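You operate a simulated robot arm through the tools that you are given. There is no shell and no other tool. Be economical: measure what you need, move in short steps, check, and stop when the job is done.

Carry out the task below with a simulated robot arm. There is one attempt and no reset: what you move stays moved.

TASK
Take the red bolt and put it on top of the red valve one.
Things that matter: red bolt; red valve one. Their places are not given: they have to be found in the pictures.

It is judged by the outcome, as a careful person would: the job done as asked, and still so three seconds after it is handed in. It fails if anything else is knocked over, pushed out of place, dropped, spilled or broken.

THE ROBOT
A 6-joint arm with a two-finger parallel gripper, fixed in place. Base frame: the origin is at the foot of the arm, x ahead of it, y to its left, z up; the work surface is at about z = 0. Lengths are in cm, angles in rad, forces in N, time in s.
With the tool pointing down near the work surface it reaches from about 14 to 58 cm from the base axis. Its first joint turns from -1.152 to 1.152 rad. Payload 2.1 kg.
Tool frame: the origin (TCP) lies between the finger pads and is the grasp point; the fingertips stand 3 cm ahead of it; z points along the fingers, y is the line along which they close. The gripper opens to 9.4 cm. The fingers are 2.8 cm wide and 1 cm thick; the gripper's body (5 by 9.6 cm) begins 5.5 cm behind the TCP.
Orientation is that of the tool frame in the base frame, as [roll, pitch, yaw] about the fixed x, y, z axes, in that order (R = Rz(yaw) Ry(pitch) Rx(roll)). With the fingers straight down and closing along the base's y, the tool's x points along the base's -x, its y along +y and its z along -z.

THE INTERFACE
- The arm moves only by the tool arm_command. Its argument "rows" is a list of rows, each a list of 7 numbers: the shift along the tool's x, y, z in cm, then the turn, a rotation vector about the tool's x, y, z in rad, then the closure, from 0 (fully open) to 1 (shut). In form: [[x, y, z, wx, wy, wz, gripper], ...]. A call has 1 to 8 rows; each row is the pose to reach, as a shift and turn from the pose commanded when the call began, along the tool's axes at that moment. A row lasts 0.2 s, in which the tool goes at most 5 cm and 0.15 rad; a call with a longer step from one row to the next is refused whole, and so is a gripper value outside its range. A pose out of reach is approached as far as the arm can. The call stops where the force on the tool passes 40 N (or 10 N more than at its start, if that is more) or the arm is blocked; 0.2 s more then pass. The fingers move at their own pace (about 7.2 cm/s each) and stop on an object; they squeeze with about 23 N. The grip force told is the motor's: it shows also when the fingers shut on nothing. Time passes only in rows, and 0.2 s behind the last, so rows that repeat a pose let the fingers close. It gives the time, the measured TCP pose, the force on the tool (base axes), the opening and the grip force at its end, in the units of the frame above (readings bear some noise).
- Cameras (640 x 400 px; columns grow to the right, rows downward): "scene" is fixed at [5.82, -37.07, 49.2]; the picture's right is [0.77, -0.64, 0.00], its down [-0.32, -0.38, -0.87] and it looks along [0.56, 0.66, -0.50] (base axes); focal length 367 px, centre (320, 200). "wrist" rides on the gripper at [-3.7, 0, -5.8] in the tool frame; the picture's right is [0.00, -1.00, 0.00], its down [0.97, 0.00, -0.24] and it looks along [0.24, 0.00, 0.97] (tool axes); focal length 218 px, centre (320, 200).
- capture(camera): a new picture of that camera. No time passes.
- locate(camera, pixels): for up to 12 pixels [column, row] of the newest picture of that camera ("zoom" is the newest enlarged one), the place [x, y, z] in the base frame of the surface seen there, good to about 0.3 cm. No time passes.
- inspect(camera, box): a new picture of the part [left, top, right, bottom] of that camera's present view, enlarged. No time passes.
- finish_job(): hands the job in; it is judged then, once.

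Work in short steps. Measure before you move; look again where a grasp or a placing could have gone wrong, and mend it. You have 60 turns and 24 pictures in all, the two below and enlarged ones among them. Open the gripper and draw the arm clear of the work before you hand the job in, unless the task says otherwise; then end with one line.

The tools are called after "Call:" as a command line: name --pt "numbers of a row" for each row, then --argument value for the rest, lists and objects as JSON in quotes. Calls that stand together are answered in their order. arm_command: Moves the arm, as the interface text tells. Its arguments: {"type":"object","properties":{"rows":{"type":"array","items":{"type":"array","items":{"type":"number"}}}},"required":["rows"]} The other tools are called the same way: capture (camera) takes a picture; locate (camera, pixels) gives the place of the surface under pixels of a picture; inspect (camera, box) takes an enlarged picture of a part of a camera's view; finish_job () hands the job in.

At the start:

```text
time_s: 0.0
tool_pos: [36.41, 4.65, 29.03]
orientation: [3.142, 0.002, -3.141]
wrist_force: [-0.6, -0.3, -0.1]
gripper_width: 9.41
grip_force: 0.1
```

scene: 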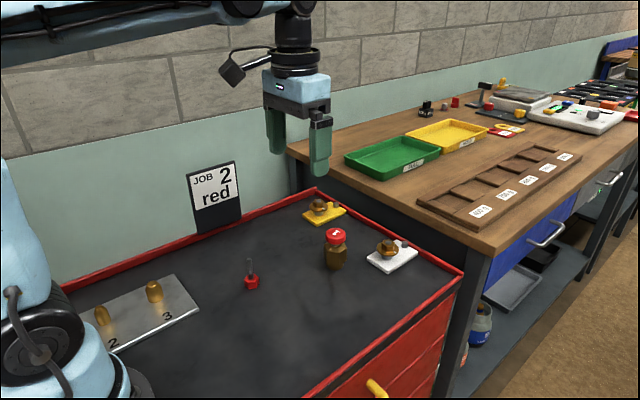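
wrist: 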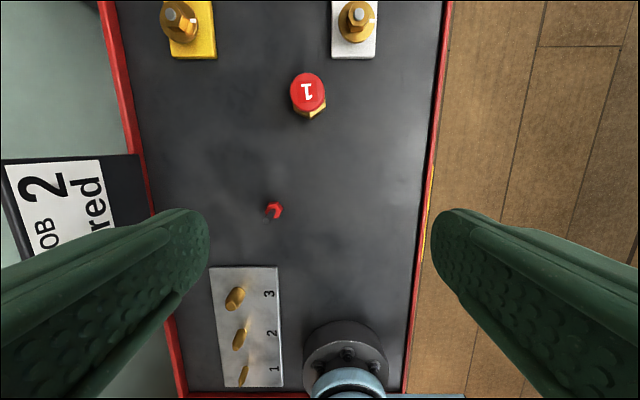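

The red bolt appears at scene (251,278) and the red-capped valve "1" at (336,248). I'll zoom in on both.

Call:
inspect --camera "scene" --box '[220, 190, 430, 310]'

Call:
inspect --camera "wrist" --box '[240, 60, 350, 230]'

```text
3.05 times, centred on (325, 250) of scene
```

zoom: 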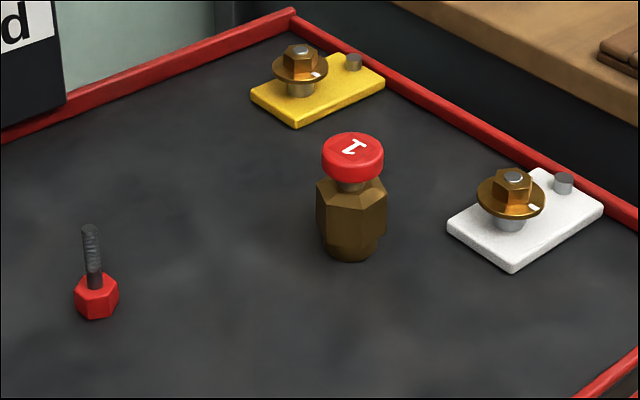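

```text
2.35 times, centred on (295, 145) of wrist
```

zoom: 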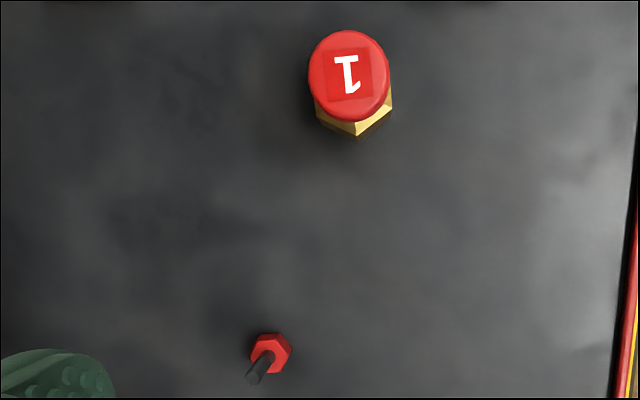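

The bolt stands on its head with the shank up. I'll locate the points on the bolt and the valve cap.

Call:
locate --camera "wrist" --pixels '[[273, 212], [279, 209], [268, 217], [308, 78], [308, 105], [294, 92], [323, 92], [308, 92], [300, 180]]'

Call:
locate --camera "scene" --pixels '[[249, 266], [250, 272], [249, 260], [251, 282], [251, 294], [336, 235], [336, 230], [336, 239], [327, 234], [345, 234], [336, 245], [336, 265]]'

```text
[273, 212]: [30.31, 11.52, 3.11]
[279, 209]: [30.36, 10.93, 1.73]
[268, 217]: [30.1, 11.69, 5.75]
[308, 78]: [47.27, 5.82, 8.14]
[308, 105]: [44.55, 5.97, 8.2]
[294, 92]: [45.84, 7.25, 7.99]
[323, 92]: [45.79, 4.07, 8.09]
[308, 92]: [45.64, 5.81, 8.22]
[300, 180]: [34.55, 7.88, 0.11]
```

```text
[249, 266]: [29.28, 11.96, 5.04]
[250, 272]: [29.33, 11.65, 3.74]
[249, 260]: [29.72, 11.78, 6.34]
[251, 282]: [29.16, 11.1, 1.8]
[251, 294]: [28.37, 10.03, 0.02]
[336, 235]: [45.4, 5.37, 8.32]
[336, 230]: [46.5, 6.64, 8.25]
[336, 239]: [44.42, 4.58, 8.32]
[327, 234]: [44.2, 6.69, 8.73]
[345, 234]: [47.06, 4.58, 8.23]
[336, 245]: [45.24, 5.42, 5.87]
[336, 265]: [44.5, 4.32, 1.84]
```

Bolt axis is about (29.8, 11.7), with its top at about 6.5. The cap centre is about (45.7, 5.6), with its top at about 8.2. I'll move above the bolt with the gripper partly closed and check where the placard is.

Call:
locate --camera "wrist" --pixels '[[148, 212], [130, 170], [110, 190], [250, 275], [235, 297]]'

Call:
arm_command --pt "2.2 2.3 0 0 0 0 0.3" --pt "4.4 4.7 0 0 0 0 0.45" --pt "6.6 7.05 0 0 0 0 0.45" --pt "6.6 7.05 4 0 0 0 0.45" --pt "6.6 7.05 8 0 0 0 0.45" --pt "6.6 7.05 12 0 0 0 0.45" --pt "6.6 7.05 14 0 0 0 0.45"

Call:
capture --camera "wrist"

Call:
capture --camera "scene"

```text
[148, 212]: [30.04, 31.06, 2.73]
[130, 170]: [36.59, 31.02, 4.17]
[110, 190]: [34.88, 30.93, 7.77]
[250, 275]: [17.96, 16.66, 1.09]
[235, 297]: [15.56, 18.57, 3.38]
```

```text
time_s: 1.6
tool_pos: [29.82, 11.64, 15.04]
orientation: [-3.141, 0.002, 3.141]
wrist_force: [0.4, 0.3, -0.3]
gripper_width: 5.17
grip_force: 0.1
```

```text
19 pictures are left
```

wrist: 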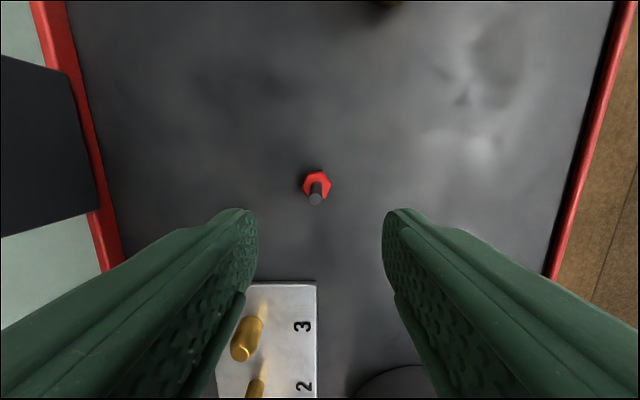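

```text
18 pictures are left
```

scene: 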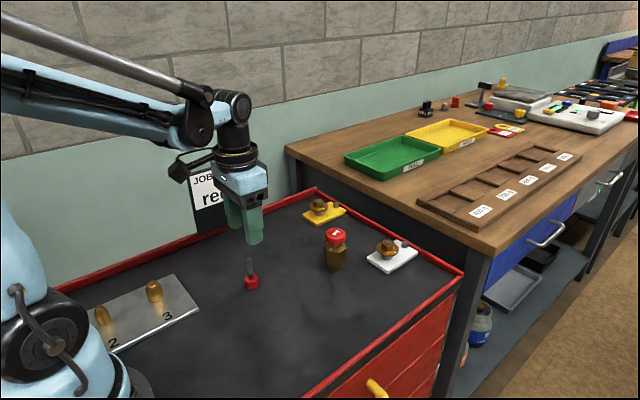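

Call:
locate --camera "wrist" --pixels '[[316, 199], [316, 194], [318, 188], [307, 185], [327, 185], [317, 173]]'

```text
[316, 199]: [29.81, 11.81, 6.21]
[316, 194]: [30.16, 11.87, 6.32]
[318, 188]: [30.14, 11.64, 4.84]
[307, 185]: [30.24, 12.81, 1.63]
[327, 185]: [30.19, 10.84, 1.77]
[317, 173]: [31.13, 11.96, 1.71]
```

Bolt axis is about (30.0, 11.8), its head top at about 1.75 and its shank top at about 6.3. I'll descend to TCP z of about 5.1 and then close.

Call:
arm_command --pt "-0.1 0.15 3 0 0 0 0.45" --pt "-0.1 0.15 6 0 0 0 0.45" --pt "-0.1 0.15 8.5 0 0 0 0.45" --pt "-0.1 0.15 9.9 0 0 0 0.45" --pt "-0.1 0.15 9.9 0 0 0 0.45"

Call:
capture --camera "wrist"

```text
time_s: 2.8
tool_pos: [29.8, 11.86, 5.29]
orientation: [3.141, 0.002, 3.141]
wrist_force: [0.5, -0.4, -0.4]
gripper_width: 5.17
grip_force: 0.1
```

```text
17 pictures are left
```

wrist: 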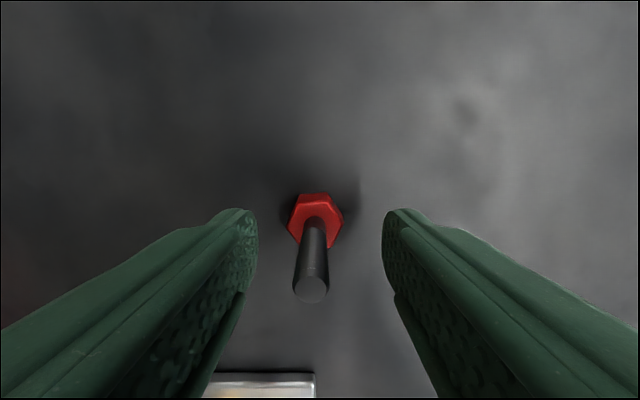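

The shank sits about 0.2 cm toward +y of the finger centre. I'll correct that, then close.

Call:
arm_command --pt "-0.1 0.2 0.1 0 0 0 0.45" --pt "-0.1 0.2 0.1 0 0 0 0.7" --pt "-0.1 0.2 0.1 0 0 0 0.85" --pt "-0.1 0.2 0.1 0 0 0 1" --pt "-0.1 0.2 0.1 0 0 0 1" --pt "-0.1 0.2 0.1 0 0 0 1"

Call:
capture --camera "wrist"

```text
time_s: 4.2
tool_pos: [29.88, 11.93, 5.22]
orientation: [3.141, 0.003, 3.14]
wrist_force: [-0.4, 0.2, 0.2]
gripper_width: 0.95
grip_force: 22.9
```

```text
16 pictures are left
```

wrist: 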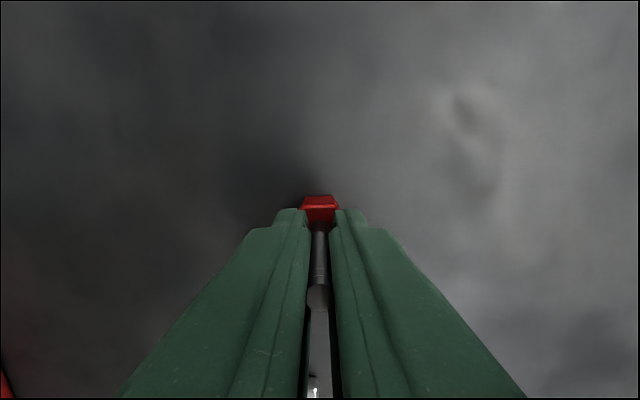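

The fingers hold the shank (width 0.95). I'll lift, then look from the scene camera.

Call:
arm_command --pt "0 0 -1 0 0 0 1" --pt "0 0 -4 0 0 0 1" --pt "0 0 -7 0 0 0 1" --pt "0 0 -10 0 0 0 1" --pt "0 0 -13 0 0 0 1" --pt "0 0 -13 0 0 0 1"

Call:
inspect --camera "scene" --box '[190, 150, 400, 290]'

```text
time_s: 5.6
tool_pos: [29.95, 11.76, 18.22]
orientation: [-3.141, 0.001, -3.14]
wrist_force: [-0.3, -0.2, -1.1]
gripper_width: 0.94
grip_force: 23.1
```

```text
2.86 times, centred on (295, 220) of scene
```

zoom: 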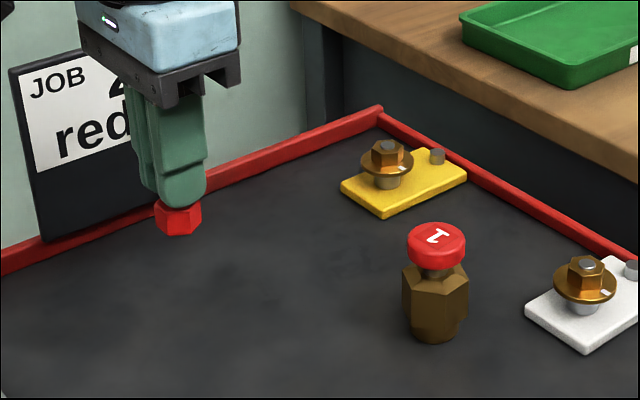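

The bolt hangs straight. I'll move over the valve, staying high.

Call:
arm_command --pt "-3 -1.2 0 0 0 0 1" --pt "-6.5 -2.5 0 0 0 0 1" --pt "-10 -3.9 0 0 0 0 1" --pt "-13.5 -5.3 0 0 0 0 1" --pt "-15.75 -6.2 0 0 0 0 1" --pt "-15.75 -6.2 1.8 0 0 0 1" --pt "-15.75 -6.2 1.8 0 0 0 1"

Call:
capture --camera "wrist"

Call:
inspect --camera "scene" --box '[250, 150, 430, 280]'

```text
time_s: 7.2
tool_pos: [45.75, 5.78, 16.23]
orientation: [-3.141, 0.002, 3.141]
wrist_force: [-0.6, 1.4, -1.0]
gripper_width: 0.91
grip_force: 23.1
```

```text
14 pictures are left
```

wrist: 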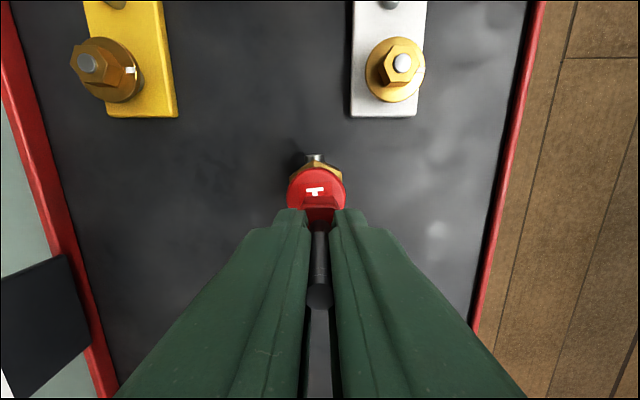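

```text
3.08 times, centred on (340, 215) of scene
```

zoom: 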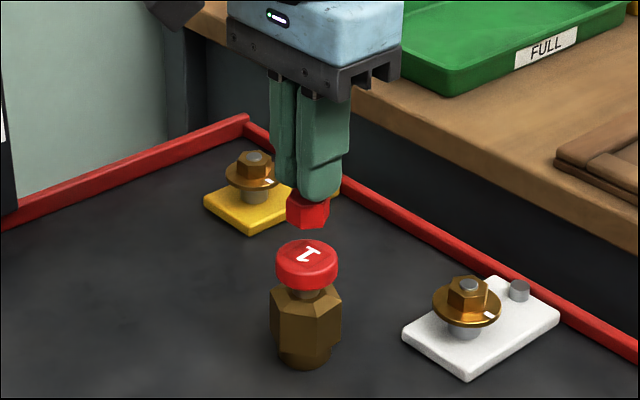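

The bolt hovers about 2.5 cm above the cap. I'll check the cap edges for centring.

Call:
locate --camera "wrist" --pixels '[[291, 189], [342, 189], [316, 172], [300, 176], [334, 176], [320, 208], [308, 205], [332, 205]]'

Call:
locate --camera "zoom" --pixels '[[280, 255], [334, 255], [307, 243], [307, 268], [292, 244], [322, 264], [300, 222], [322, 222], [289, 210], [326, 210]]'

```text
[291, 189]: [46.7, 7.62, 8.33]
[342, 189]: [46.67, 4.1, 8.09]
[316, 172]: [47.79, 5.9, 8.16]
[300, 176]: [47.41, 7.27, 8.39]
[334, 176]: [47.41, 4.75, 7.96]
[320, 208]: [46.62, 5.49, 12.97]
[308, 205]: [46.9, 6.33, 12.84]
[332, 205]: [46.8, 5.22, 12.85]
```

```text
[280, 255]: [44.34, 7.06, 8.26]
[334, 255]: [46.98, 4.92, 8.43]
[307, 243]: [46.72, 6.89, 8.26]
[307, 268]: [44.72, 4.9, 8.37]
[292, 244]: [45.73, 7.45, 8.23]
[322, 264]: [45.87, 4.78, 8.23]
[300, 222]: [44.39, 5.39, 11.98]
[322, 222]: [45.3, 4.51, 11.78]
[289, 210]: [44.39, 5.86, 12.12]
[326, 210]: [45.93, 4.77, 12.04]
```

The cap centre is about (45.85, 5.9) and the bolt about (45.75, 5.78), so I'll nudge it 0.1 each way. About 2.75 cm remains, so I'll descend 2.4 and check the readings.

Call:
arm_command --pt "-0.1 0.12 0.5 0 0 0 1" --pt "-0.1 0.12 1.2 0 0 0 1" --pt "-0.1 0.12 1.9 0 0 0 1" --pt "-0.1 0.12 2.4 0 0 0 1" --pt "-0.1 0.12 2.4 0 0 0 1"

Call:
inspect --camera "scene" --box '[290, 190, 390, 280]'

```text
time_s: 8.4
tool_pos: [45.75, 5.77, 13.81]
orientation: [3.142, 0.001, 3.141]
wrist_force: [-0.1, -0.4, -0.2]
gripper_width: 0.94
grip_force: 23.1
```

```text
4.44 times, centred on (340, 235) of scene
```

zoom: 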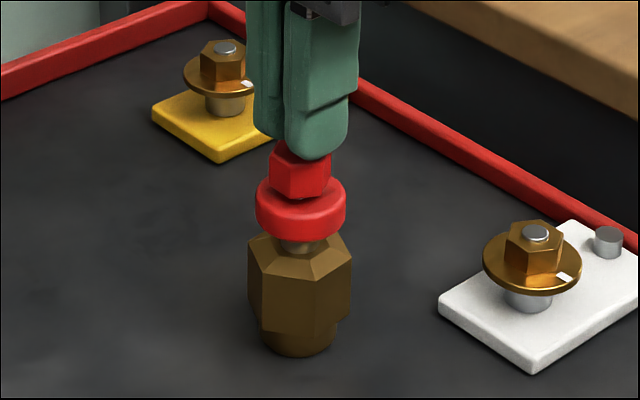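

The bolt is centred, with about 0.3 cm to go. I'll lower it in small steps until the force shows contact.

Call:
arm_command --pt "0 0 0.1 0 0 0 1" --pt "0 0 0.2 0 0 0 1" --pt "0 0 0.2 0 0 0 1"

Call:
arm_command --pt "0 0 0.08 0 0 0 1" --pt "0 0 0.08 0 0 0 1"

```text
time_s: 9.2
tool_pos: [45.76, 5.86, 13.7]
orientation: [3.141, 0.002, 3.141]
wrist_force: [0.2, 0.6, -1.0]
gripper_width: 0.96
grip_force: 23.0
```

```text
time_s: 9.8
tool_pos: [45.72, 5.96, 13.73]
orientation: [3.141, 0.001, 3.141]
wrist_force: [0.4, -0.2, -0.4]
gripper_width: 0.97
grip_force: 23.2
```

Call:
arm_command --pt "0 0 0.08 0 0 0 1" --pt "0 0 0.08 0 0 0 1"

Call:
inspect --camera "scene" --box '[315, 210, 355, 250]'

```text
time_s: 10.4
tool_pos: [45.87, 5.89, 13.58]
orientation: [3.141, 0.003, 3.14]
wrist_force: [-0.6, -0.3, -0.6]
gripper_width: 0.94
grip_force: 23.0
```

```text
10.00 times, centred on (335, 230) of scene
```

zoom: 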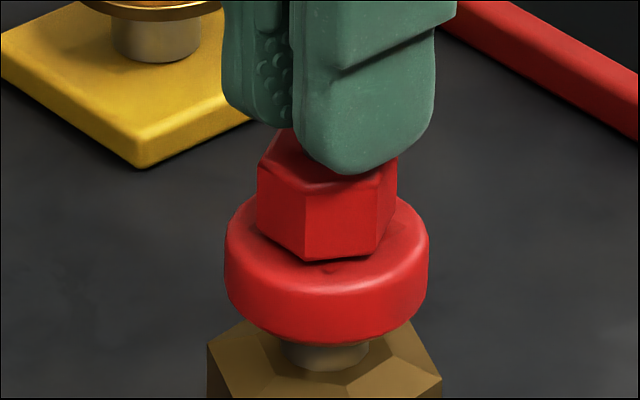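

There is no contact force yet. I'll continue lowering in small steps.

Call:
arm_command --pt "0 0 0.07 0 0 0 1" --pt "0 0 0.07 0 0 0 1"

Call:
arm_command --pt "0 0 0.07 0 0 0 1" --pt "0 0 0.07 0 0 0 1"

```text
time_s: 11.0
tool_pos: [45.68, 5.89, 13.39]
orientation: [3.141, 0.003, -3.141]
wrist_force: [-0.1, -0.6, 0.3]
gripper_width: 0.92
grip_force: 23.1
```

```text
time_s: 11.6
tool_pos: [45.7, 5.83, 13.39]
orientation: [-3.141, 0.003, 3.141]
wrist_force: [-0.2, 0.8, 0.3]
gripper_width: 0.93
grip_force: 23.1
```

Call:
arm_command --pt "0 0 0.06 0 0 0 1" --pt "0 0 0.06 0 0 0 1"

Call:
inspect --camera "scene" --box '[315, 210, 355, 250]'

```text
time_s: 12.2
tool_pos: [45.76, 5.91, 13.37]
orientation: [3.141, 0.003, 3.141]
wrist_force: [1.0, 0.9, 11.3]
gripper_width: 0.94
grip_force: 22.6
```

```text
10.00 times, centred on (335, 230) of scene
```

zoom: 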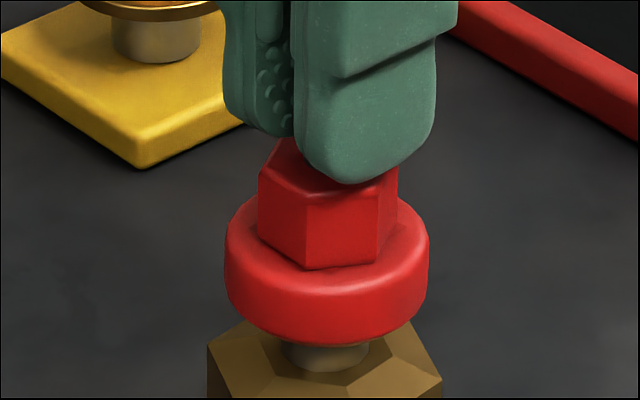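

Contact shows at 11 N, and the bolt sits flat on the cap. I'll ease up a hair to unload, open gently, and check.

Call:
arm_command --pt "0 0 -0.04 0 0 0 1" --pt "0 0 -0.04 0 0 0 0.8" --pt "0 0 -0.04 0 0 0 0.65" --pt "0 0 -0.04 0 0 0 0.55" --pt "0 0 -0.04 0 0 0 0.55"

Call:
inspect --camera "scene" --box '[300, 190, 380, 270]'

Call:
capture --camera "wrist"

```text
time_s: 13.4
tool_pos: [45.68, 5.84, 13.32]
orientation: [3.141, 0.003, 3.141]
wrist_force: [-0.3, -0.2, -0.8]
gripper_width: 4.22
grip_force: 0.1
```

```text
5.00 times, centred on (340, 230) of scene
```

zoom: 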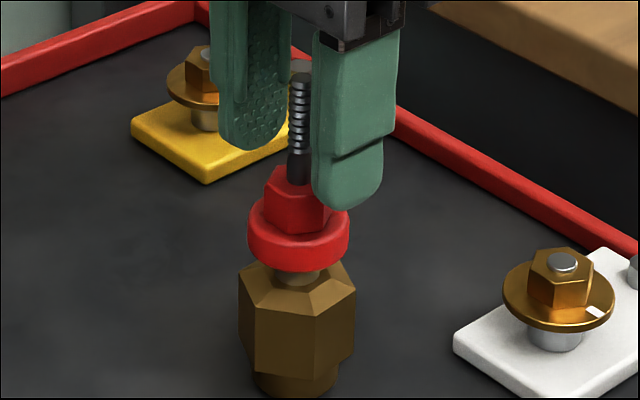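

```text
8 pictures are left
```

wrist: 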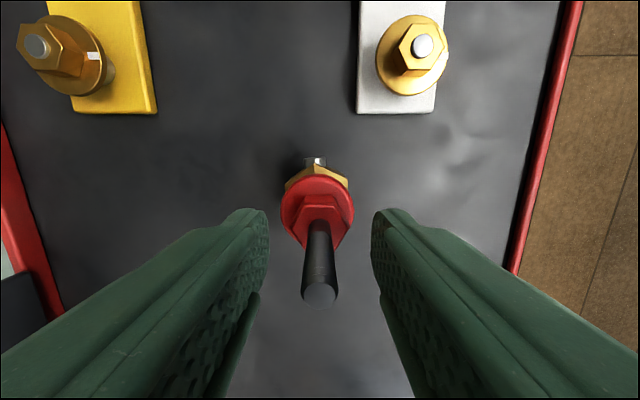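

The bolt stands free on the cap, centred and clear of both fingers. I'll withdraw straight up, then back.

Call:
arm_command --pt "0 0 -1.5 0 0 0 0.5" --pt "0 0 -4 0 0 0 0.4" --pt "0 0 -7 0 0 0 0.3" --pt "0 0 -10.5 0 0 0 0.2" --pt "0 0 -14 0 0 0 0" --pt "4 0 -15 0 0 0 0" --pt "8 0 -15 0 0 0 0" --pt "10 0 -15 0 0 0 0"

Call:
capture --camera "scene"

```text
time_s: 15.2
tool_pos: [35.74, 5.85, 28.43]
orientation: [-3.141, 0.0, 3.141]
wrist_force: [-0.3, 0.5, 0.3]
gripper_width: 9.43
grip_force: 0.1
```

```text
7 pictures are left
```

scene: 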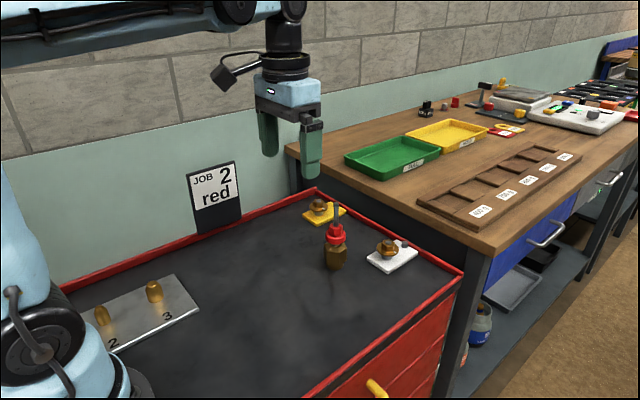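

The bolt stands on the valve, the gripper is open and clear, and nothing else has moved. I'll hand the job in.

Call:
finish_job

```text
The job is handed in.
```

The red bolt is standing upright on the cap of red valve one; the gripper is open and clear, and nothing else was moved.
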